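You operate a simulated robot arm through the tools that you are given. There is no shell and no other tool.

You are at the controls of a simulated robot arm. One attempt, no reset.

Task
Run the bench cylinder out and back once, fed from the green port.
Fine: red hose plug in, then the green lever open. White dial on 2 and green dial on 5 for the run. Blue hand valve ends on IN.

It is judged by the outcome, as a careful person would: the job done as asked, and still so three seconds after it is handed in. It fails if anything else is knocked over, pushed out of place, dropped, spilled or broken.

Robot
A 7-joint arm with a two-finger parallel gripper, fixed in place. Base frame: the origin is at the foot of the arm, x ahead of it, y to its left, z up; the work surface is at about z = 80. Readings come in cm, degrees, newtons and seconds.
Its first joint turns from -132.0 to 132.0 degrees. Payload 3.91 kg.
Tool frame: the origin (TCP) lies between the finger pads and is the grasp point; the fingertips stand 3 cm ahead of it; z points along the fingers, y is the line along which they close. Largest opening 11 cm; finger width 2, thickness 1; the body of the gripper, 4.8 by 11.2 cm, starts 5.5 cm behind the TCP.
Orientation is told as [roll, pitch, yaw] about the base's x, y, z axes, in that order, counted from this pose: with the fingers straight down and closing along the base's y, the tool's x points along the base's -x, its y along +y and its z along -z.

Tools
- The arm moves only by the tool servo_tool. Its argument "motion" is a list of rows, each a list of 7 numbers: the shift along the tool's x, y, z in m, then the turn, a rotation vector about the tool's x, y, z in degrees, then the opening, from 0 (shut) to 1 (fully open). In form: [[dx, dy, dz, rx, ry, rz, jaw], ...]. A call has 1 to 20 rows; each row is the pose to reach, as a shift and turn from the pose commanded when the call began, along the tool's axes at that moment. A row lasts 0.2 s, in which the tool goes at most 5 cm and 8.6 degrees; a call with a longer step from one row to the next is refused whole, and so is a gripper value outside its range. Where a pose cannot be reached the arm comes as near as it can. A force on the tool above 40 N (or 10 N above the force at the start of the call, whichever is more), or a blocked arm, ends the call early, and 0.2 s more pass. The fingers move at their own pace (about 10.8 cm/s each) and stop on an object; they squeeze with about 27 N. The grip force told is the motor's: it shows also when the fingers shut on nothing. Time passes only in rows, and 0.2 s behind the last, so rows that repeat a pose let the fingers close. The reply holds the time, the measured pose of the TCP, the force on the tool along the base axes, the opening and the grip force, in the units named above and with some noise, with the torque about the TCP (base axes, N m) and any sound that the robot's microphone picked up.
- Cameras (640 x 400 px; columns grow to the right, rows downward): "scene" is fixed at [4.99, 64.98, 144.5]; the picture's right is [0.45, -0.89, 0.00], its down [-0.64, -0.32, -0.70] and it looks along [0.63, 0.31, -0.71] (base axes); focal length 214 px, centre (320, 200). "wrist" rides on the gripper at [7.2, 1.7, -10.3] in the tool frame; the picture's right is [-0.23, 0.97, 0.00], its down [-0.76, -0.18, -0.62] and it looks along [-0.61, -0.14, 0.78] (tool axes); focal length 222 px, centre (320, 200). There is no depth. A picture from a camera that has moved, and an enlarged one, comes with that camera's place and axes in the base frame and with its lens.
- get_image(camera): a new picture of that camera. No time passes.
- inspect(camera, box): a new picture of the part [left, top, right, bottom] of that camera's present view, enlarged. No time passes.
- sign_off(): hands the job in; it is judged then, once.

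Places have to be worked out from the pictures, the camera data and where the tool is seen. Open the gripper and draw the arm clear of the work before you hand the job in, unless the task says otherwise.

The tools are called by a JSON object that holds its "api" and its "payload". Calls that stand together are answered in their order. servo_tool: Moves the arm, as the interface text tells. Its arguments: {"type":"object","properties":{"motion":{"type":"array"}},"required":["motion"]} The other tools are called the same way: get_image (camera) takes a picture; inspect (camera, box) takes an enlarged picture of a part of a camera's view; sign_off () hands the job in.

At the start:

```text
t: 0.0
position: [65.7, 33.87, 119.03]
ee_rot: [0.0, 0.1, 0.0]
wrist_force: [-0.5, 0.3, -0.1]
torque: [0.01, 0.0, -0.02]
width: 10.99
grip_force: 0.0
```

scene: 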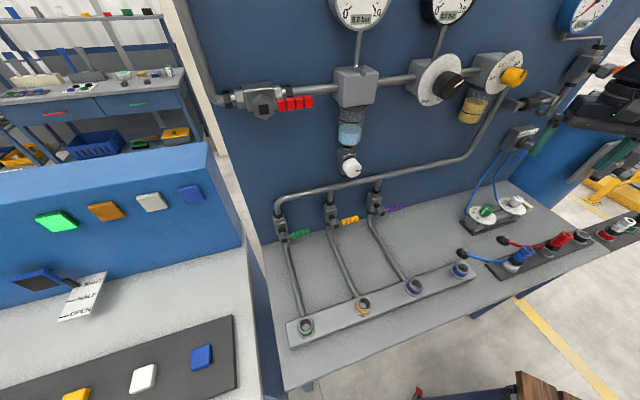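
wrist: 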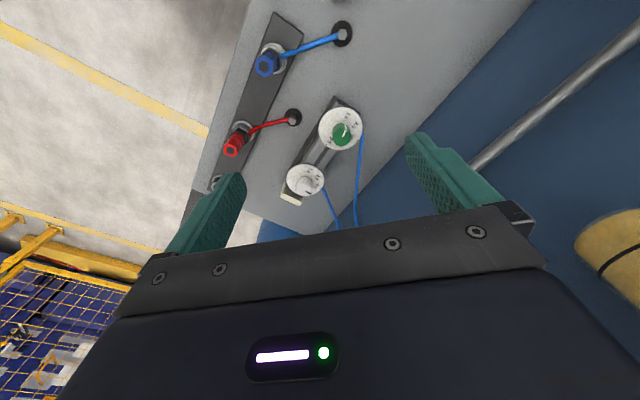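

I'll start by looking closely at the different parts of the bench before moving anything.

{"api": "inspect", "payload": {"camera": "scene", "box": [440, 180, 640, 305]}}

{"api": "inspect", "payload": {"camera": "scene", "box": [260, 170, 480, 345]}}

{"api": "inspect", "payload": {"camera": "scene", "box": [220, 0, 420, 125]}}

{"api": "inspect", "payload": {"camera": "scene", "box": [400, 0, 640, 150]}}

{"api": "inspect", "payload": {"camera": "scene", "box": [0, 150, 260, 400]}}

{"api": "get_image", "payload": {"camera": "wrist"}}

```text
3.20 times, centred on (540, 242) of scene
camera zoom: at [4.99, 64.98, 144.5], right [0.45, -0.89, 0.0], down [-0.64, -0.32, -0.7], along [0.63, 0.31, -0.71], focal length 686 px, centre (-384, 64)
```

zoom: 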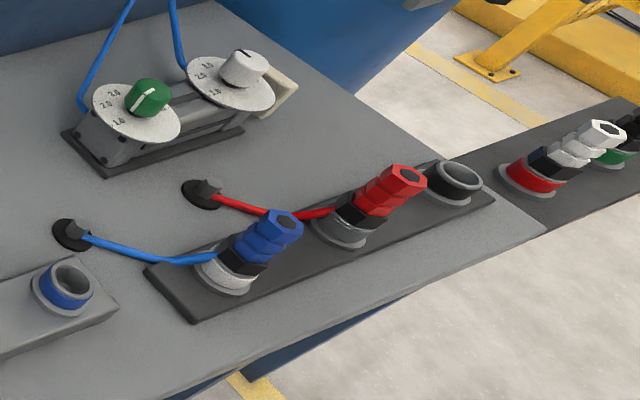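

```text
2.29 times, centred on (370, 258) of scene
camera zoom: at [4.99, 64.98, 144.5], right [0.45, -0.89, 0.0], down [-0.64, -0.32, -0.7], along [0.63, 0.31, -0.71], focal length 490 px, centre (206, 69)
```

zoom: 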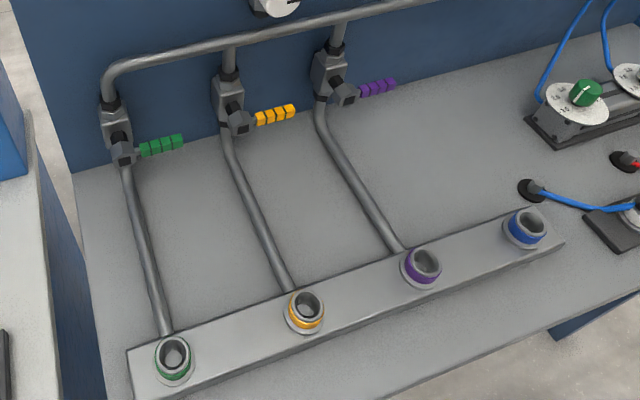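

```text
3.20 times, centred on (320, 62) of scene
camera zoom: at [4.99, 64.98, 144.5], right [0.45, -0.89, 0.0], down [-0.64, -0.32, -0.7], along [0.63, 0.31, -0.71], focal length 686 px, centre (320, 640)
```

zoom: 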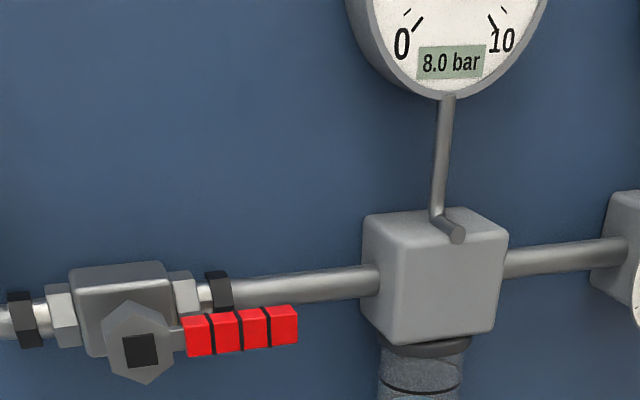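

```text
2.67 times, centred on (520, 75) of scene
camera zoom: at [4.99, 64.98, 144.5], right [0.45, -0.89, 0.0], down [-0.64, -0.32, -0.7], along [0.63, 0.31, -0.71], focal length 572 px, centre (-213, 533)
```

zoom: 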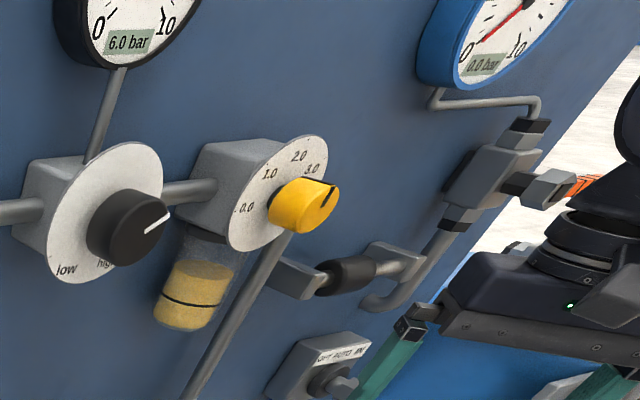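

```text
1.60 times, centred on (130, 275) of scene
camera zoom: at [4.99, 64.98, 144.5], right [0.45, -0.89, 0.0], down [-0.64, -0.32, -0.7], along [0.63, 0.31, -0.71], focal length 343 px, centre (624, 80)
```

zoom: 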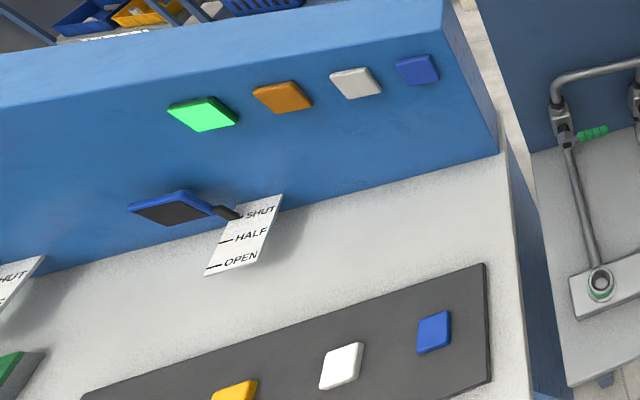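

```text
taken
camera wrist: at [58.52, 35.58, 129.37], right [0.23, 0.97, 0.0], down [0.76, -0.18, 0.62], along [0.61, -0.14, -0.78], focal length 222 px, centre (320, 200)
```

wrist: 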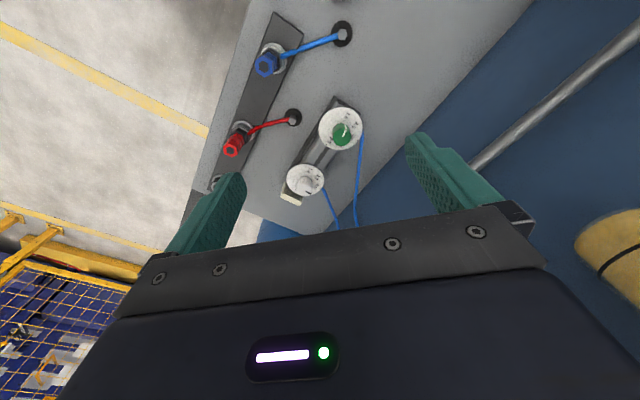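

The manifold and wall run diagonally, along (0.71, -0.71). The plugs are parked on the dark strip, the dials lie at around (80, 34) and (90, 23), and an OUT/AUTO/IN valve is on the wall. I'll yaw the tool 45° to face the wall and get a better look.

{"api": "servo_tool", "payload": {"motion": [[0, 0, 0, 0, 0, -8, 1], [0, 0, 0, 0, 0, -16, 1], [0, 0, 0, 0, 0, -24, 1], [0, 0, 0, 0, 0, -32, 1], [0, 0, 0, 0, 0, -40, 1], [0, 0, 0, 0, 0, -45, 1]]}}

{"api": "get_image", "payload": {"camera": "wrist"}}

{"api": "get_image", "payload": {"camera": "scene"}}

```text
t: 1.4
position: [65.66, 33.79, 118.99]
ee_rot: [0.0, 0.0, 45.1]
wrist_force: [0.1, -0.4, -0.1]
torque: [0.0, -0.01, 0.02]
width: 11.01
grip_force: 0.1
```

```text
taken
camera wrist: at [59.47, 29.95, 129.34], right [-0.53, 0.85, 0.0], down [0.66, 0.41, 0.62], along [0.53, 0.33, -0.78], focal length 222 px, centre (320, 200)
```

wrist: 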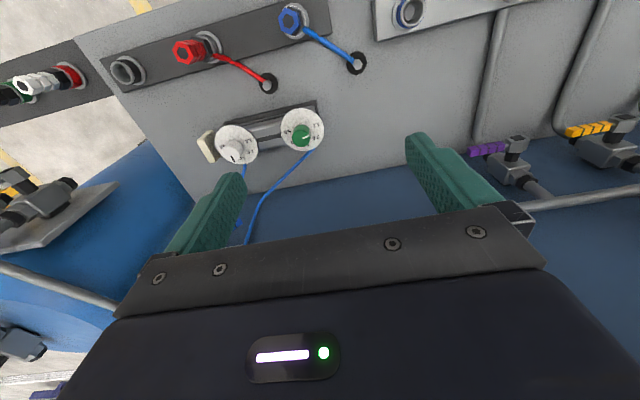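

```text
taken
```

scene: 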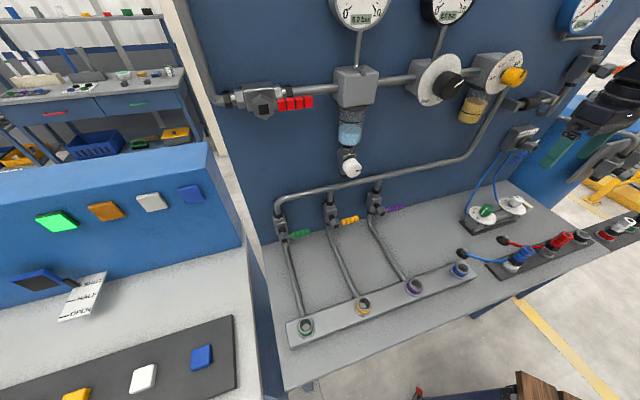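

The wrist view now faces the bench, with image-down towards the wall. I'll enlarge the hand valve, the dials and the neighbouring area.

{"api": "inspect", "payload": {"camera": "scene", "box": [490, 110, 570, 160]}}

{"api": "inspect", "payload": {"camera": "wrist", "box": [180, 90, 340, 190]}}

{"api": "inspect", "payload": {"camera": "wrist", "box": [0, 30, 160, 130]}}

{"api": "inspect", "payload": {"camera": "scene", "box": [540, 0, 640, 120]}}

{"api": "inspect", "payload": {"camera": "scene", "box": [260, 200, 340, 250]}}

```text
8.00 times, centred on (530, 135) of scene
camera zoom: at [4.99, 64.98, 144.5], right [0.45, -0.89, 0.0], down [-0.64, -0.32, -0.7], along [0.63, 0.31, -0.71], focal length 1716 px, centre (-1360, 720)
```

zoom: 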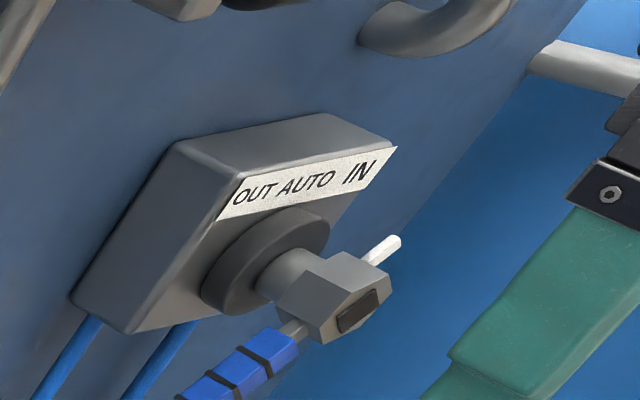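

```text
4.00 times, centred on (260, 140) of wrist
camera zoom: at [59.47, 29.95, 129.34], right [-0.53, 0.85, 0.0], down [0.66, 0.41, 0.62], along [0.53, 0.33, -0.78], focal length 888 px, centre (560, 440)
```

zoom: 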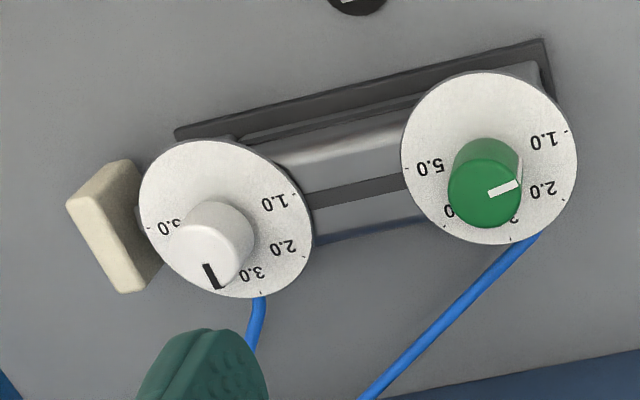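

```text
4.00 times, centred on (80, 80) of wrist
camera zoom: at [59.47, 29.95, 129.34], right [-0.53, 0.85, 0.0], down [0.66, 0.41, 0.62], along [0.53, 0.33, -0.78], focal length 888 px, centre (1280, 680)
```

zoom: 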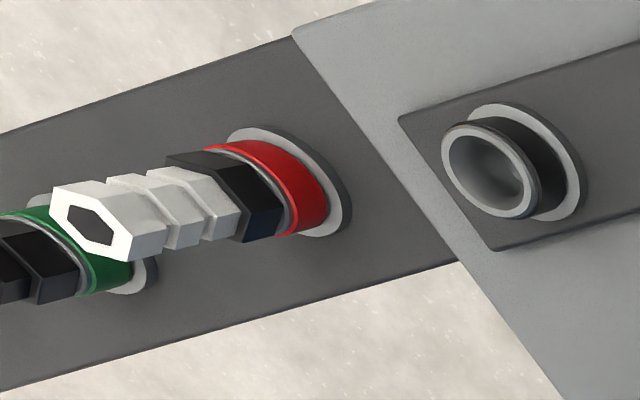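

```text
3.33 times, centred on (590, 60) of scene
camera zoom: at [4.99, 64.98, 144.5], right [0.45, -0.89, 0.0], down [-0.64, -0.32, -0.7], along [0.63, 0.31, -0.71], focal length 715 px, centre (-580, 667)
```

zoom: 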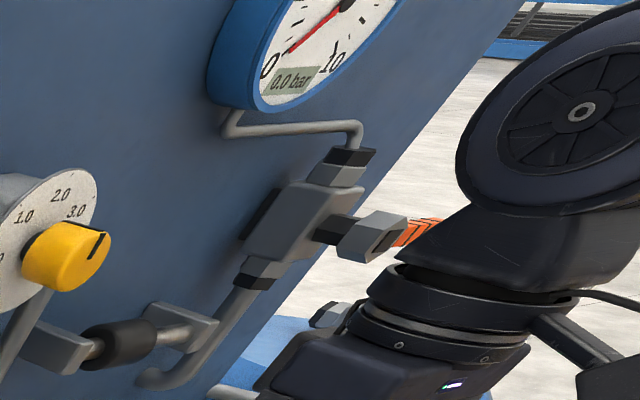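

```text
8.00 times, centred on (300, 225) of scene
camera zoom: at [4.99, 64.98, 144.5], right [0.45, -0.89, 0.0], down [-0.64, -0.32, -0.7], along [0.63, 0.31, -0.71], focal length 1716 px, centre (480, 0)
```

zoom: 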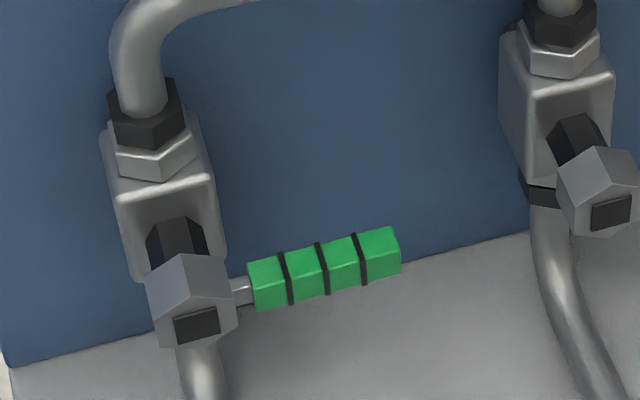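

The blue-gripped hand valve's white pointer currently points to IN. The cylinder lies between the two dials, with its beige rod end to the right. The main red lever is in line with its pipe, and the gauges read 8 and 6 bar. Next I'll enlarge the plug area to locate the red plug.

{"api": "inspect", "payload": {"camera": "wrist", "box": [100, 0, 260, 100]}}

{"api": "inspect", "payload": {"camera": "scene", "box": [530, 215, 610, 265]}}

{"api": "inspect", "payload": {"camera": "scene", "box": [270, 290, 350, 340]}}

```text
4.00 times, centred on (180, 50) of wrist
camera zoom: at [59.47, 29.95, 129.34], right [-0.53, 0.85, 0.0], down [0.66, 0.41, 0.62], along [0.53, 0.33, -0.78], focal length 888 px, centre (880, 800)
```

zoom: 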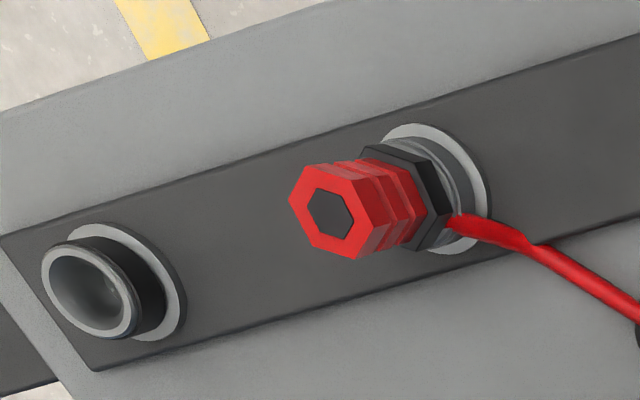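

```text
8.00 times, centred on (570, 240) of scene
camera zoom: at [4.99, 64.98, 144.5], right [0.45, -0.89, 0.0], down [-0.64, -0.32, -0.7], along [0.63, 0.31, -0.71], focal length 1716 px, centre (-1680, -120)
```

zoom: 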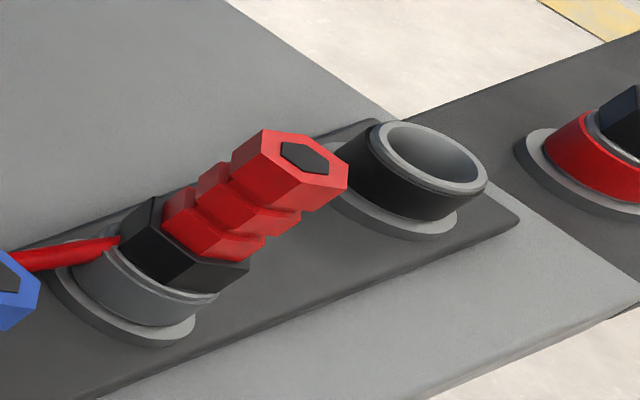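

```text
8.00 times, centred on (310, 315) of scene
camera zoom: at [4.99, 64.98, 144.5], right [0.45, -0.89, 0.0], down [-0.64, -0.32, -0.7], along [0.63, 0.31, -0.71], focal length 1716 px, centre (400, -720)
```

zoom: 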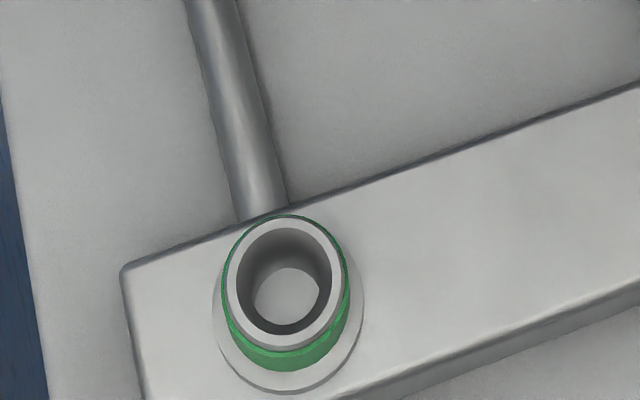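

Triangulating from both cameras puts the red plug at about (73.0, 14.8), with its top near z = 90.5 and the port rims near z = 83.2. I'll move above it at z ≈ 103 and check the alignment with the wrist camera.

{"api": "servo_tool", "payload": {"motion": [[0.012, -0.027, 0.0, 0, 0, 0, 1], [0.024, -0.054, 0.01, 0, 0, 0, 1], [0.036, -0.081, 0.03, 0, 0, 0, 1], [0.048, -0.108, 0.06, 0, 0, 0, 1], [0.06, -0.135, 0.09, 0, 0, 0, 1], [0.072, -0.162, 0.12, 0, 0, 0, 1], [0.083, -0.186, 0.15, 0, 0, 0, 1], [0.083, -0.186, 0.16, 0, 0, 0, 1]]}}

{"api": "get_image", "payload": {"camera": "wrist"}}

{"api": "inspect", "payload": {"camera": "scene", "box": [480, 140, 640, 265]}}

```text
t: 3.2
position: [72.81, 14.53, 102.93]
ee_rot: [0.0, 0.1, 45.0]
wrist_force: [0.6, 0.3, 0.8]
torque: [-0.03, -0.01, -0.02]
width: 10.97
grip_force: 0.0
```

```text
taken
camera wrist: at [66.59, 10.81, 113.32], right [-0.53, 0.85, 0.0], down [0.66, 0.41, 0.62], along [0.53, 0.33, -0.78], focal length 222 px, centre (320, 200)
```

wrist: 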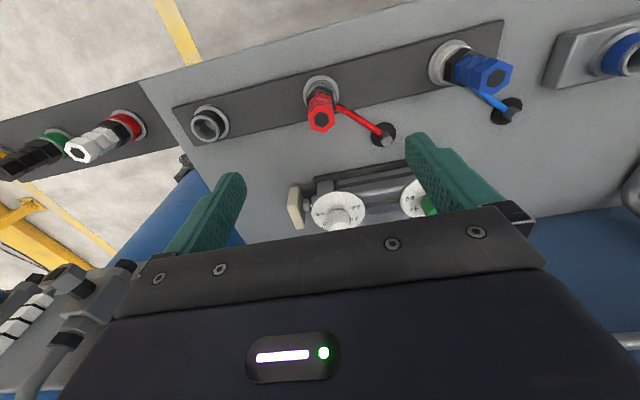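

```text
3.20 times, centred on (560, 202) of scene
camera zoom: at [4.99, 64.98, 144.5], right [0.45, -0.89, 0.0], down [-0.64, -0.32, -0.7], along [0.63, 0.31, -0.71], focal length 686 px, centre (-448, 192)
```

zoom: 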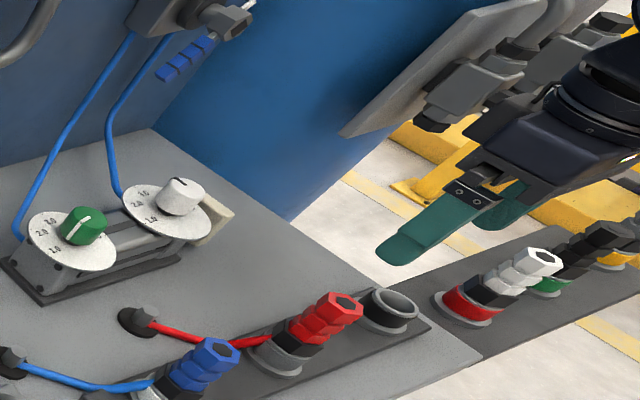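

The plug top appears at about (321, 113), almost directly under the TCP. I'll zoom in to refine the offset and see the hex orientation.

{"api": "inspect", "payload": {"camera": "wrist", "box": [280, 65, 400, 140]}}

```text
5.33 times, centred on (340, 102) of wrist
camera zoom: at [66.59, 10.81, 113.32], right [-0.53, 0.85, 0.0], down [0.66, 0.41, 0.62], along [0.53, 0.33, -0.78], focal length 1185 px, centre (213, 720)
```

zoom: 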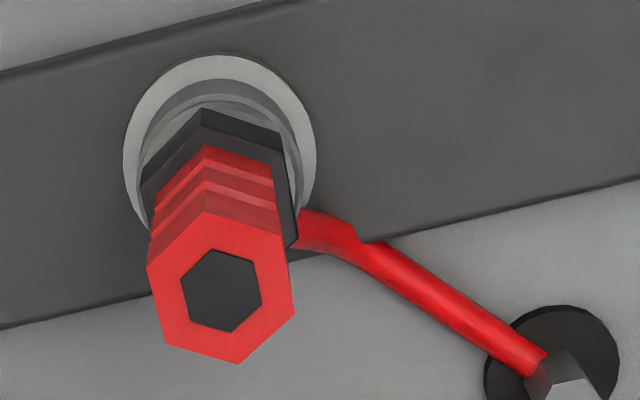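

The hex flats line up with the finger closing direction, and the plug sits about 0.4 cm towards the wall from the TCP. I'll correct that, descend so the fingertips stay above the black collar (TCP z ≈ 88.9), and close.

{"api": "servo_tool", "payload": {"motion": [[-0.0037, 0.0005, 0.02, 0, 0, 0, 1], [-0.0037, 0.0005, 0.05, 0, 0, 0, 1], [-0.0037, 0.0005, 0.08, 0, 0, 0, 1], [-0.0037, 0.0005, 0.11, 0, 0, 0, 1], [-0.0037, 0.0005, 0.13, 0, 0, 0, 1], [-0.0037, 0.0005, 0.14, 0, 0, 0, 1], [-0.0037, 0.0005, 0.14, 0, 0, 0, 1]]}}

{"api": "get_image", "payload": {"camera": "wrist"}}

{"api": "inspect", "payload": {"camera": "scene", "box": [500, 160, 640, 265]}}

```text
t: 4.8
position: [73.29, 15.1, 89.04]
ee_rot: [0.0, -0.1, 45.1]
wrist_force: [0.3, -0.4, -0.2]
torque: [0.03, 0.01, 0.03]
width: 10.97
grip_force: 0.1
```

```text
taken
camera wrist: at [66.95, 11.17, 99.44], right [-0.53, 0.85, 0.0], down [0.66, 0.41, 0.62], along [0.53, 0.33, -0.78], focal length 222 px, centre (320, 200)
```

wrist: 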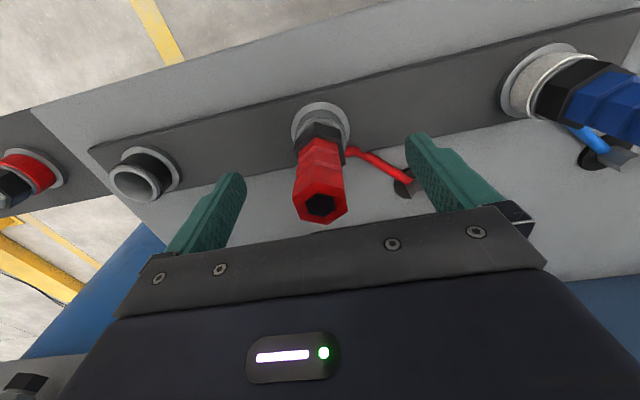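

```text
3.81 times, centred on (570, 212) of scene
camera zoom: at [4.99, 64.98, 144.5], right [0.45, -0.89, 0.0], down [-0.64, -0.32, -0.7], along [0.63, 0.31, -0.71], focal length 817 px, centre (-632, 152)
```

zoom: 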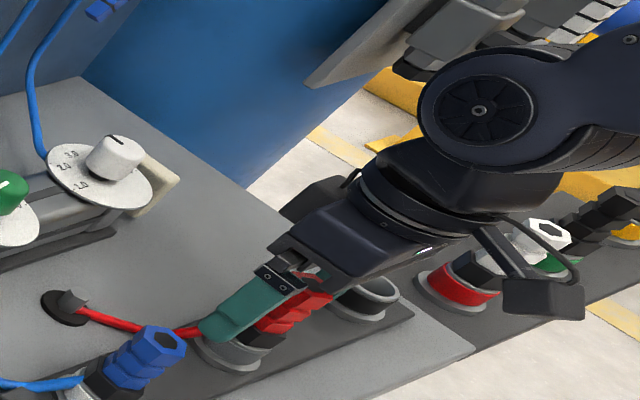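

The plug is centred between the fingers. I'll close on it.

{"api": "servo_tool", "payload": {"motion": [[0, 0, 0, 0, 0, 0, 0.3], [0, 0, 0, 0, 0, 0, 0.1], [0, 0, 0, 0, 0, 0, 0], [0, 0, 0, 0, 0, 0, 0], [0, 0, 0, 0, 0, 0, 0]]}}

{"api": "get_image", "payload": {"camera": "wrist"}}

```text
t: 6.0
position: [73.07, 15.07, 89.13]
ee_rot: [0.1, 0.0, 45.0]
wrist_force: [0.4, -0.9, 0.9]
torque: [-0.08, -0.08, 0.02]
width: 2.6
grip_force: 26.8
```

```text
taken
camera wrist: at [66.95, 11.17, 99.46], right [-0.53, 0.85, 0.0], down [0.66, 0.41, 0.62], along [0.53, 0.33, -0.78], focal length 222 px, centre (320, 200)
```

wrist: 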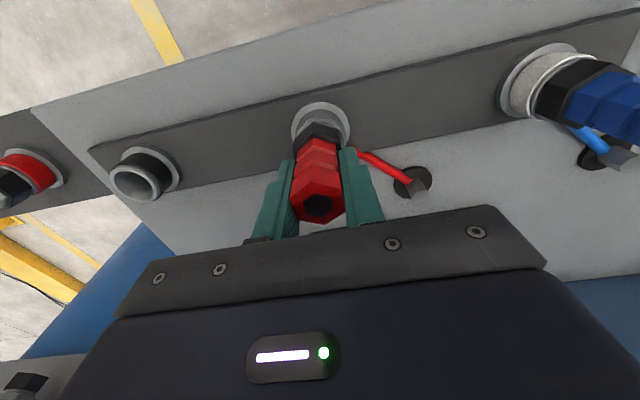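

The fingers hold the plug at 2.6 cm with 27 N. I'll lift straight up gently to draw it out of its holder.

{"api": "servo_tool", "payload": {"motion": [[0, 0, -0.008, 0, 0, 0, 0], [0, 0, -0.016, 0, 0, 0, 0], [0, 0, -0.026, 0, 0, 0, 0], [0, 0, -0.04, 0, 0, 0, 0], [0, 0, -0.06, 0, 0, 0, 0], [0, 0, -0.09, 0, 0, 0, 0], [0, 0, -0.12, 0, 0, 0, 0], [0, 0, -0.14, 0, 0, 0, 0]]}}

{"api": "get_image", "payload": {"camera": "wrist"}}

{"api": "get_image", "payload": {"camera": "scene"}}

```text
t: 7.8
position: [73.19, 14.97, 103.09]
ee_rot: [-0.2, -0.1, 44.9]
wrist_force: [-0.1, -0.6, -1.3]
torque: [-0.02, 0.0, 0.02]
width: 2.64
grip_force: 26.8
```

```text
taken
camera wrist: at [66.96, 11.15, 113.47], right [-0.53, 0.85, 0.0], down [0.66, 0.41, 0.62], along [0.53, 0.33, -0.78], focal length 222 px, centre (320, 200)
```

wrist: 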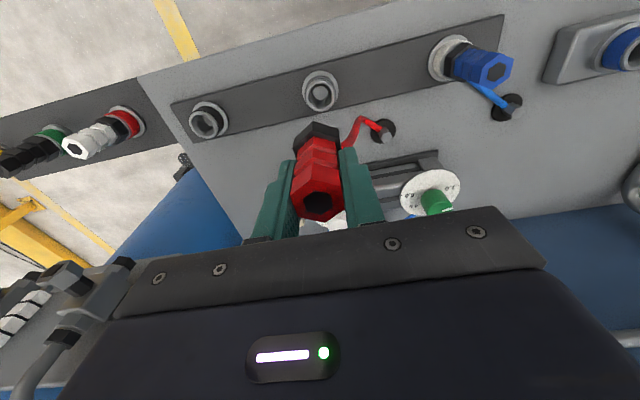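

```text
taken
```

scene: 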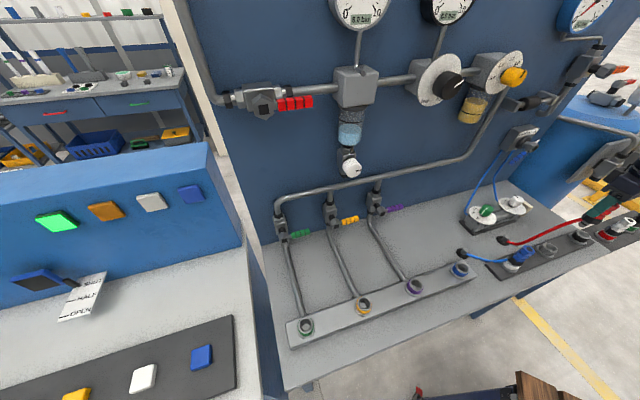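

The plug is out and held. I'll carry it at z ≈ 106 along the manifold towards the green port, stopping a bit short to take a look.

{"api": "servo_tool", "payload": {"motion": [[0, 0.01, -0.01, 0, 0, 0, 0], [0, 0.03, -0.02, 0, 0, 0, 0], [-0.002, 0.06, -0.03, 0, 0, 0, 0], [-0.004, 0.1, -0.03, 0, 0, 0, 0], [-0.006, 0.14, -0.03, 0, 0, 0, 0], [-0.008, 0.18, -0.03, 0, 0, 0, 0], [-0.01, 0.22, -0.03, 0, 0, 0, 0], [-0.012, 0.26, -0.03, 0, 0, 0, 0], [-0.014, 0.3, -0.03, 0, 0, 0, 0], [-0.016, 0.34, -0.03, 0, 0, 0, 0], [-0.018, 0.38, -0.03, 0, 0, 0, 0], [-0.02, 0.42, -0.03, 0, 0, 0, 0], [-0.022, 0.46, -0.03, 0, 0, 0, 0], [-0.024, 0.5, -0.03, 0, 0, 0, 0], [-0.025, 0.54, -0.03, 0, 0, 0, 0], [-0.026, 0.58, -0.03, 0, 0, 0, 0], [-0.027, 0.62, -0.03, 0, 0, 0, 0], [-0.027, 0.66, -0.03, 0, 0, 0, 0], [-0.027, 0.69, -0.03, 0, 0, 0, 0], [-0.027, 0.7, -0.03, 0, 0, 0, 0]]}}

{"api": "get_image", "payload": {"camera": "wrist"}}

{"api": "get_image", "payload": {"camera": "scene"}}

```text
t: 12.0
position: [25.58, 66.65, 106.16]
ee_rot: [0.0, 0.0, 44.9]
wrist_force: [0.5, 0.0, -0.5]
torque: [0.01, -0.02, 0.01]
width: 2.64
grip_force: 27.4
```

```text
taken
camera wrist: at [19.37, 62.67, 116.43], right [-0.53, 0.85, 0.0], down [0.66, 0.41, 0.62], along [0.53, 0.33, -0.78], focal length 222 px, centre (320, 200)
```

wrist: 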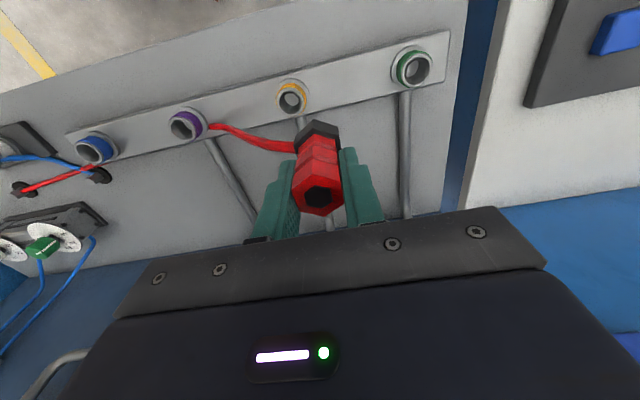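

```text
taken
```

scene: 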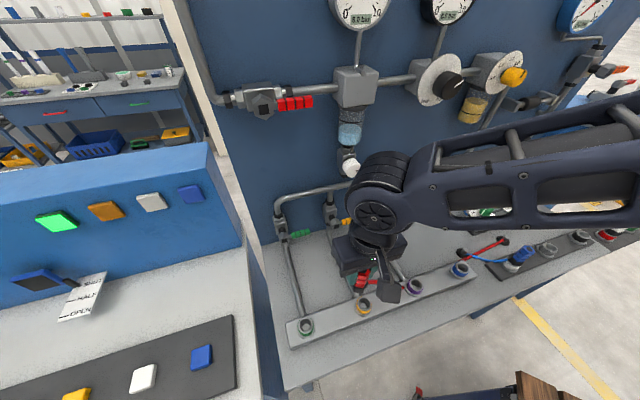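

The plug hangs free and the green port is visible up and to the right. I'll enlarge both views of the green port to triangulate it.

{"api": "inspect", "payload": {"camera": "wrist", "box": [352, 30, 472, 105]}}

{"api": "inspect", "payload": {"camera": "scene", "box": [282, 305, 330, 335]}}

{"api": "inspect", "payload": {"camera": "wrist", "box": [240, 60, 400, 160]}}

```text
5.33 times, centred on (412, 68) of wrist
camera zoom: at [19.37, 62.67, 116.43], right [-0.53, 0.85, 0.0], down [0.66, 0.41, 0.62], along [0.53, 0.33, -0.78], focal length 1185 px, centre (-171, 907)
```

zoom: 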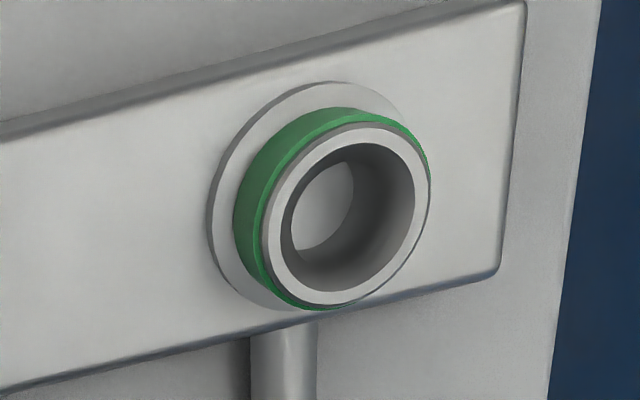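

```text
13.33 times, centred on (306, 320) of scene
camera zoom: at [4.99, 64.98, 144.5], right [0.45, -0.89, 0.0], down [-0.64, -0.32, -0.7], along [0.63, 0.31, -0.71], focal length 2860 px, centre (507, -1400)
```

zoom: 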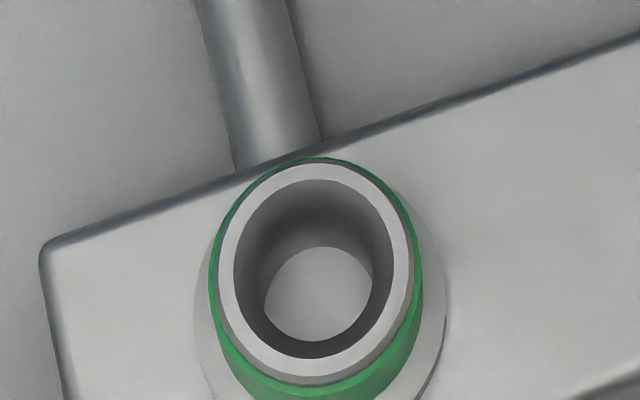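

```text
4.00 times, centred on (320, 110) of wrist
camera zoom: at [19.37, 62.67, 116.43], right [-0.53, 0.85, 0.0], down [0.66, 0.41, 0.62], along [0.53, 0.33, -0.78], focal length 888 px, centre (320, 560)
```

zoom: 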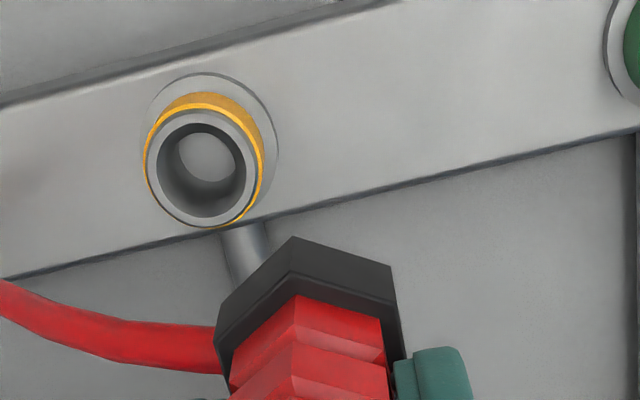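

The green port is about 12.6 cm further along tool y. I'll move over it, still high, then measure again from the new viewpoint.

{"api": "servo_tool", "payload": {"motion": [[-0.001, 0.03, 0, 0, 0, 0, 0], [-0.002, 0.06, 0, 0, 0, 0, 0], [-0.003, 0.09, 0.0, 0, 0, 0, 0], [-0.003, 0.115, 0.0, 0, 0, 0, 0], [-0.003, 0.126, 0.0, 0, 0, 0, 0], [-0.003, 0.126, 0.0, 0, 0, 0, 0]]}}

{"api": "get_image", "payload": {"camera": "wrist"}}

{"api": "inspect", "payload": {"camera": "wrist", "box": [260, 55, 380, 130]}}

{"api": "inspect", "payload": {"camera": "scene", "box": [240, 240, 400, 340]}}

```text
t: 13.4
position: [16.88, 75.63, 105.98]
ee_rot: [0.0, 0.0, 45.0]
wrist_force: [-1.1, 0.6, -1.6]
torque: [0.01, 0.03, -0.02]
width: 2.61
grip_force: 27.0
```

```text
taken
camera wrist: at [10.61, 71.79, 116.32], right [-0.53, 0.85, 0.0], down [0.66, 0.41, 0.62], along [0.53, 0.33, -0.78], focal length 222 px, centre (320, 200)
```

wrist: 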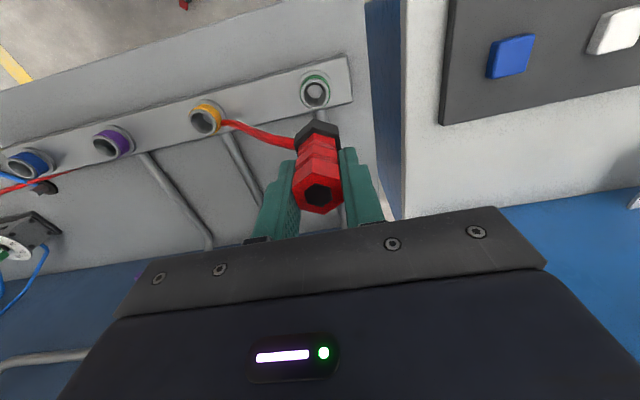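

```text
5.33 times, centred on (320, 92) of wrist
camera zoom: at [10.61, 71.79, 116.32], right [-0.53, 0.85, 0.0], down [0.66, 0.41, 0.62], along [0.53, 0.33, -0.78], focal length 1185 px, centre (320, 773)
```

zoom: 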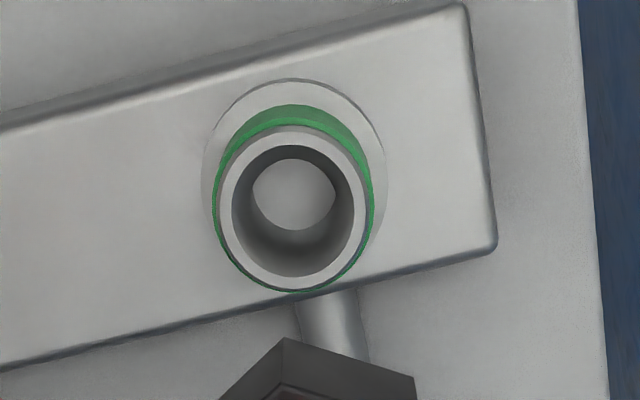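

```text
4.00 times, centred on (320, 290) of scene
camera zoom: at [4.99, 64.98, 144.5], right [0.45, -0.89, 0.0], down [-0.64, -0.32, -0.7], along [0.63, 0.31, -0.71], focal length 858 px, centre (320, -160)
```

zoom: 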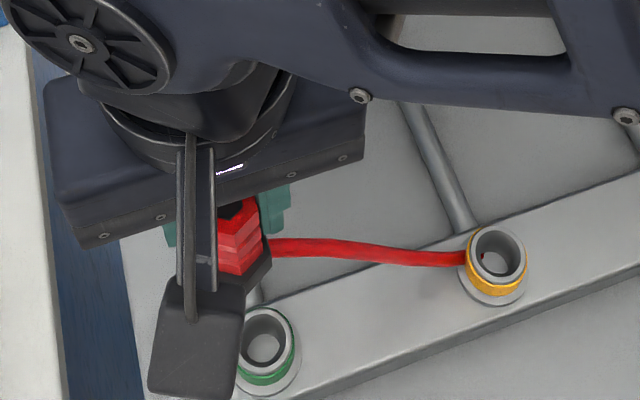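

From two wrist views, the port rim is at height ≈ 85.8, offset (+0.3, -0.6) cm in tool xy from the TCP. I'll check how the plug sits in the fingers before lining up.

{"api": "inspect", "payload": {"camera": "wrist", "box": [240, 110, 400, 225]}}

```text
3.48 times, centred on (320, 168) of wrist
camera zoom: at [10.61, 71.79, 116.32], right [-0.53, 0.85, 0.0], down [0.66, 0.41, 0.62], along [0.53, 0.33, -0.78], focal length 773 px, centre (320, 313)
```

zoom: 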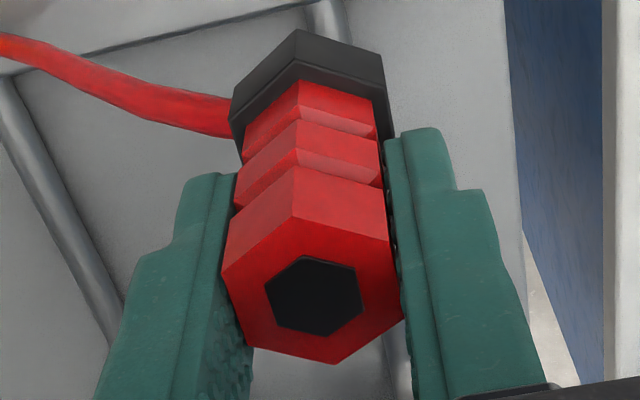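

The plug has slid about 1 cm lower in the fingers than at grasp, probably on pull-out, but it is straight. I'll line up over the green port and come down to z ≈ 98, keeping the stem above the rim, then check again.

{"api": "servo_tool", "payload": {"motion": [[0.0018, -0.003, 0, 0, 0, 0, 0], [0.0035, -0.0055, 0.01, 0, 0, 0, 0], [0.0035, -0.0055, 0.03, 0, 0, 0, 0], [0.0035, -0.0055, 0.05, 0, 0, 0, 0], [0.0035, -0.0055, 0.07, 0, 0, 0, 0], [0.0035, -0.0055, 0.08, 0, 0, 0, 0], [0.0035, -0.0055, 0.08, 0, 0, 0, 0]]}}

{"api": "inspect", "payload": {"camera": "wrist", "box": [240, 90, 400, 225]}}

{"api": "inspect", "payload": {"camera": "scene", "box": [260, 260, 380, 340]}}

```text
t: 15.0
position: [16.95, 75.04, 97.91]
ee_rot: [0.1, 0.0, 45.0]
wrist_force: [0.3, -0.2, -0.5]
torque: [0.02, 0.03, 0.0]
width: 2.6
grip_force: 26.8
```

```text
2.96 times, centred on (320, 158) of wrist
camera zoom: at [10.74, 71.14, 108.21], right [-0.53, 0.85, 0.0], down [0.66, 0.41, 0.62], along [0.53, 0.33, -0.78], focal length 658 px, centre (320, 326)
```

zoom: 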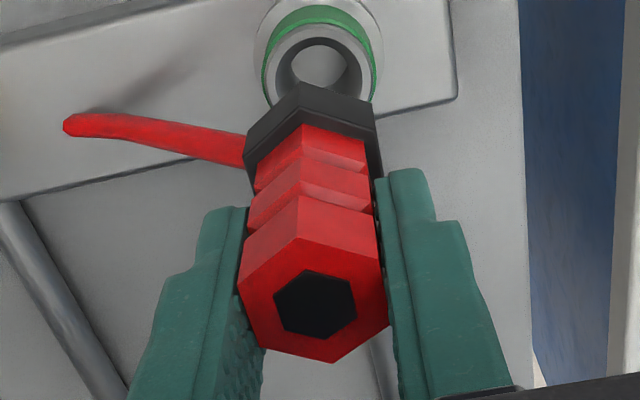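

```text
5.00 times, centred on (320, 300) of scene
camera zoom: at [4.99, 64.98, 144.5], right [0.45, -0.89, 0.0], down [-0.64, -0.32, -0.7], along [0.63, 0.31, -0.71], focal length 1072 px, centre (320, -300)
```

zoom: 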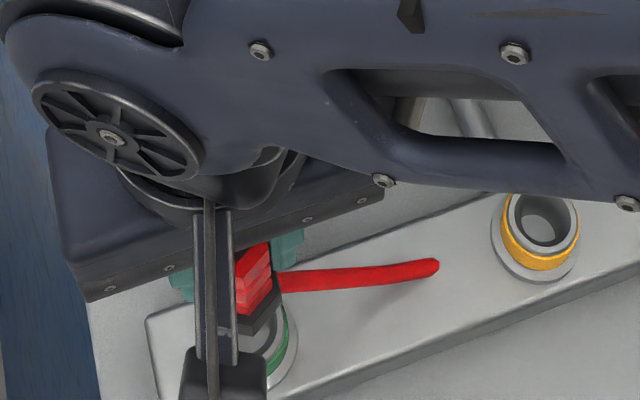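

The port rim is centred on the tool axis (u ≈ 320, and the expected v), with no further slip. I'll descend slowly in small steps and watch the force.

{"api": "servo_tool", "payload": {"motion": [[0, 0.0008, 0.005, 0, 0, 0, 0], [0, 0.0008, 0.01, 0, 0, 0, 0], [0, 0.0008, 0.015, 0, 0, 0, 0], [0, 0.0008, 0.02, 0, 0, 0, 0], [0, 0.0008, 0.025, 0, 0, 0, 0], [0, 0.0008, 0.03, 0, 0, 0, 0], [0, 0.0008, 0.035, 0, 0, 0, 0], [0, 0.0008, 0.04, 0, 0, 0, 0]]}}

{"api": "inspect", "payload": {"camera": "wrist", "box": [240, 90, 400, 225]}}

{"api": "inspect", "payload": {"camera": "scene", "box": [260, 270, 380, 345]}}

```text
t: 16.8
position: [17.1, 75.0, 94.02]
ee_rot: [0.0, 0.0, 45.1]
wrist_force: [0.7, 1.3, -1.6]
torque: [0.01, 0.05, 0.0]
width: 2.62
grip_force: 26.5
```

```text
2.96 times, centred on (320, 158) of wrist
camera zoom: at [10.79, 71.17, 104.24], right [-0.53, 0.85, 0.0], down [0.66, 0.41, 0.62], along [0.53, 0.33, -0.78], focal length 658 px, centre (320, 326)
```

zoom: 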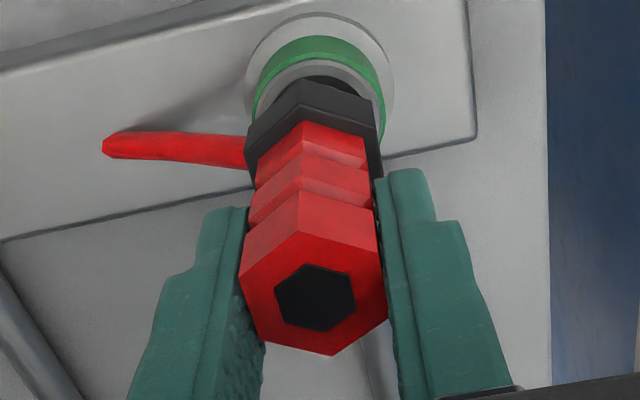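

```text
5.33 times, centred on (320, 308) of scene
camera zoom: at [4.99, 64.98, 144.5], right [0.45, -0.89, 0.0], down [-0.64, -0.32, -0.7], along [0.63, 0.31, -0.71], focal length 1144 px, centre (320, -373)
```

zoom: 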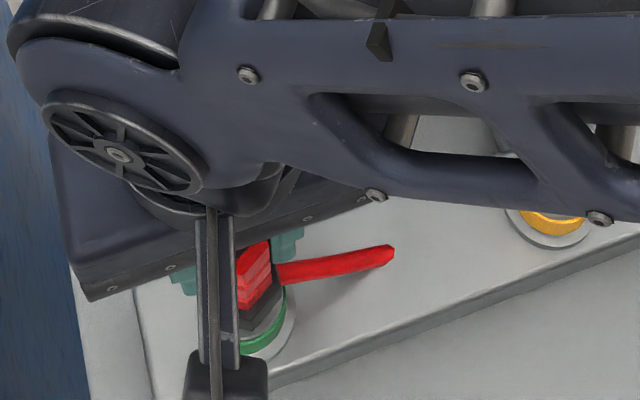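

The stem is inside the port with no contact force, and the collar is still slightly above the rim. I'll continue down slowly until it seats.

{"api": "servo_tool", "payload": {"motion": [[0, 0, 0.003, 0, 0, 0, 0], [0, 0, 0.006, 0, 0, 0, 0], [0, 0, 0.009, 0, 0, 0, 0], [0, 0, 0.012, 0, 0, 0, 0], [0, 0, 0.015, 0, 0, 0, 0], [0, 0, 0.018, 0, 0, 0, 0]]}}

{"api": "inspect", "payload": {"camera": "wrist", "box": [240, 90, 400, 225]}}

```text
t: 18.2
position: [16.93, 74.99, 92.11]
ee_rot: [0.0, 0.1, 45.0]
wrist_force: [0.2, 0.1, -3.4]
torque: [0.03, 0.04, -0.01]
width: 2.59
grip_force: 26.5
```

```text
2.96 times, centred on (320, 158) of wrist
camera zoom: at [10.75, 71.15, 102.5], right [-0.53, 0.85, 0.0], down [0.66, 0.41, 0.62], along [0.53, 0.33, -0.78], focal length 658 px, centre (320, 326)
```

zoom: 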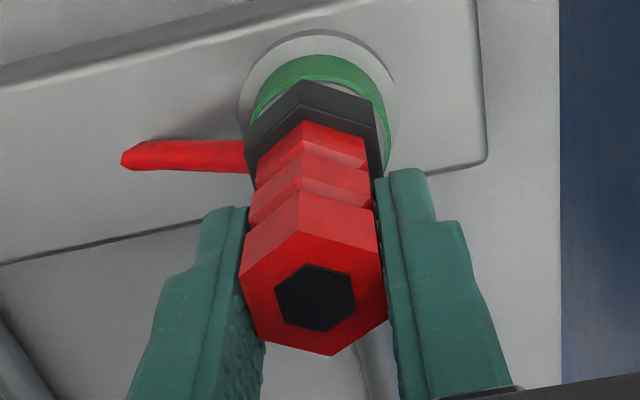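

No contact yet (about 3 N). I'll continue down.

{"api": "servo_tool", "payload": {"motion": [[0, 0, 0.002, 0, 0, 0, 0], [0, 0, 0.004, 0, 0, 0, 0], [0, 0, 0.006, 0, 0, 0, 0], [0, 0, 0.008, 0, 0, 0, 0], [0, 0, 0.01, 0, 0, 0, 0], [0, 0, 0.012, 0, 0, 0, 0]]}}

{"api": "inspect", "payload": {"camera": "wrist", "box": [240, 90, 400, 225]}}

{"api": "inspect", "payload": {"camera": "scene", "box": [260, 270, 380, 345]}}

```text
t: 19.6
position: [17.04, 74.99, 91.01]
ee_rot: [0.1, 0.0, 44.9]
wrist_force: [0.4, 2.2, 21.6]
torque: [-0.23, -0.25, 0.03]
width: 2.6
grip_force: 27.0
```

```text
2.96 times, centred on (320, 158) of wrist
camera zoom: at [10.72, 71.17, 101.42], right [-0.53, 0.85, 0.0], down [0.66, 0.41, 0.62], along [0.53, 0.33, -0.78], focal length 658 px, centre (320, 326)
```

zoom: 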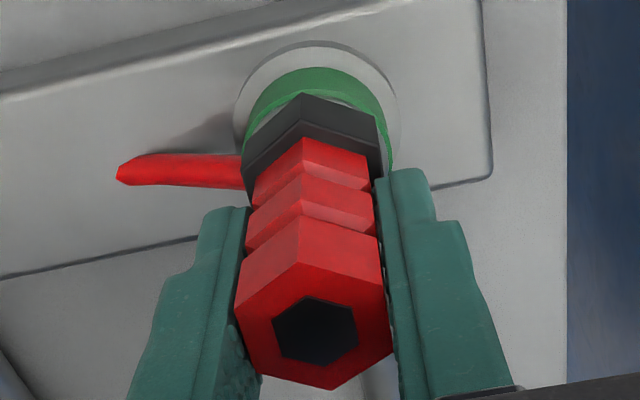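

```text
5.33 times, centred on (320, 308) of scene
camera zoom: at [4.99, 64.98, 144.5], right [0.45, -0.89, 0.0], down [-0.64, -0.32, -0.7], along [0.63, 0.31, -0.71], focal length 1144 px, centre (320, -373)
```

zoom: 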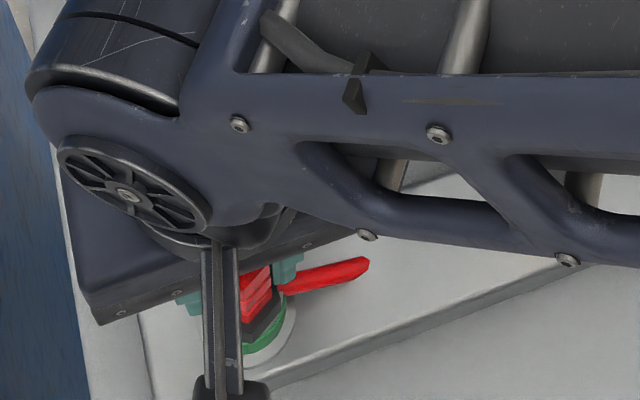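

Contact reached: about 22 N upward, and the plug slid slightly up in the fingers with its collar on the rim. I'll release, lift clear, and judge the seating from the pictures.

{"api": "servo_tool", "payload": {"motion": [[0, 0, 0, 0, 0, 0, 0.3], [0, 0, 0, 0, 0, 0, 0.6], [0, 0, 0, 0, 0, 0, 0.6], [0, 0, -0.02, 0, 0, 0, 0.6], [0, 0, -0.05, 0, 0, 0, 0.6], [0, 0, -0.08, 0, 0, 0, 0.6], [0, 0, -0.11, 0, 0, 0, 0.6], [0, 0, -0.13, 0, 0, 0, 0.6]]}}

{"api": "get_image", "payload": {"camera": "wrist"}}

{"api": "inspect", "payload": {"camera": "wrist", "box": [260, 55, 380, 130]}}

{"api": "inspect", "payload": {"camera": "scene", "box": [260, 270, 380, 345]}}

```text
t: 21.4
position: [17.01, 75.05, 103.99]
ee_rot: [0.0, 0.0, 45.0]
wrist_force: [-0.6, 0.6, -0.4]
torque: [-0.02, 0.02, 0.01]
width: 6.59
grip_force: 0.0
```

```text
taken
camera wrist: at [10.81, 71.22, 114.29], right [-0.53, 0.85, 0.0], down [0.66, 0.41, 0.62], along [0.53, 0.33, -0.78], focal length 222 px, centre (320, 200)
```

wrist: 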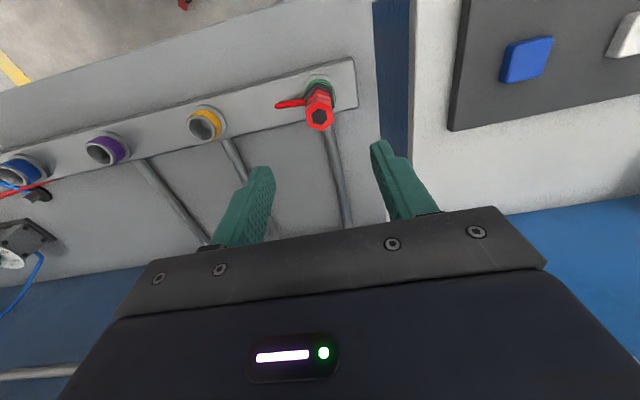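

```text
5.33 times, centred on (320, 92) of wrist
camera zoom: at [10.81, 71.22, 114.29], right [-0.53, 0.85, 0.0], down [0.66, 0.41, 0.62], along [0.53, 0.33, -0.78], focal length 1185 px, centre (320, 773)
```

zoom: 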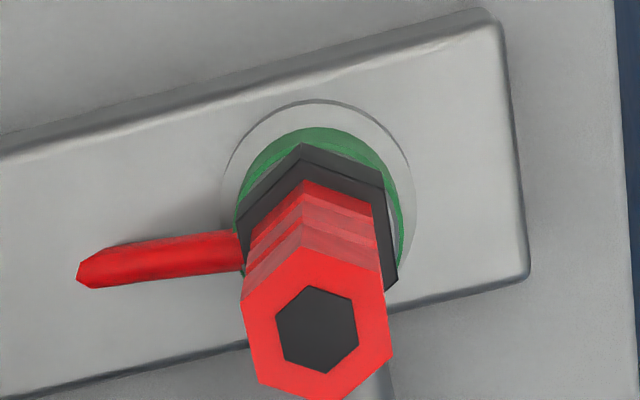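

```text
5.33 times, centred on (320, 308) of scene
camera zoom: at [4.99, 64.98, 144.5], right [0.45, -0.89, 0.0], down [-0.64, -0.32, -0.7], along [0.63, 0.31, -0.71], focal length 1144 px, centre (320, -373)
```

zoom: 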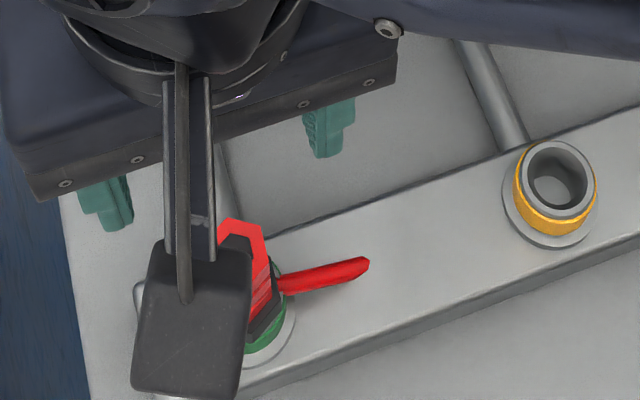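

The plug stands upright in the green port with its collar down on the rim. Next is the green lever, so I'll tilt the tool 40° towards the wall to look at it.

{"api": "servo_tool", "payload": {"motion": [[0, 0, 0, 0, -8, 0, 0.6], [0, 0, -0.01, 0, -16, 0, 0.6], [0, 0, -0.02, 0, -24, 0, 0.4], [0, 0, -0.02, 0, -32, 0, 0.2], [0, 0, -0.02, 0, -40, 0, 0], [0, 0, -0.02, 0, -40, 0, 0]]}}

{"api": "get_image", "payload": {"camera": "wrist"}}

{"api": "get_image", "payload": {"camera": "scene"}}

```text
t: 22.8
position: [17.01, 75.04, 106.01]
ee_rot: [0.0, -40.1, 45.0]
wrist_force: [-0.2, 0.3, -0.1]
torque: [0.02, -0.02, -0.02]
width: 0.01
grip_force: 27.2
```

```text
taken
camera wrist: at [7.23, 67.67, 109.33], right [-0.57, 0.81, 0.15], down [0.25, 0.0, 0.97], along [0.78, 0.58, -0.21], focal length 222 px, centre (320, 200)
```

wrist: 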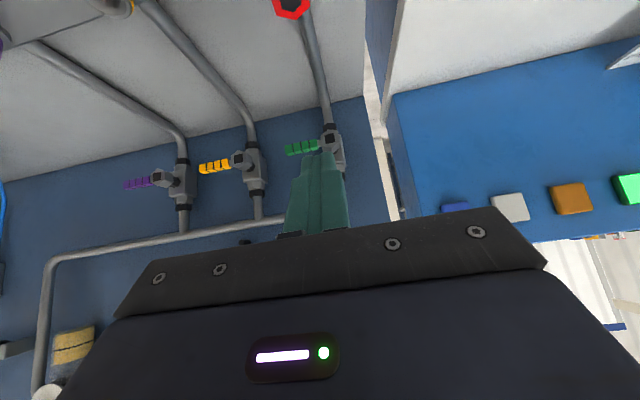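

```text
taken
```

scene: 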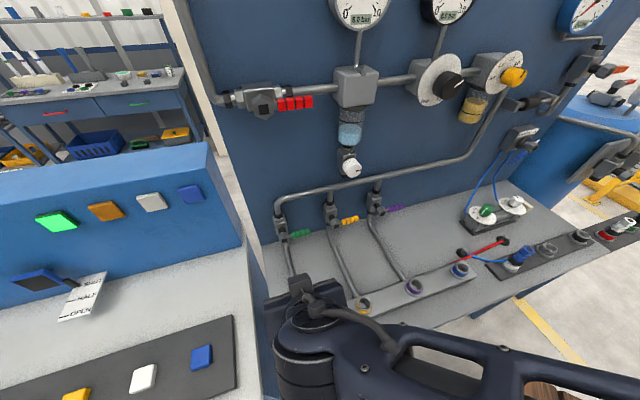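

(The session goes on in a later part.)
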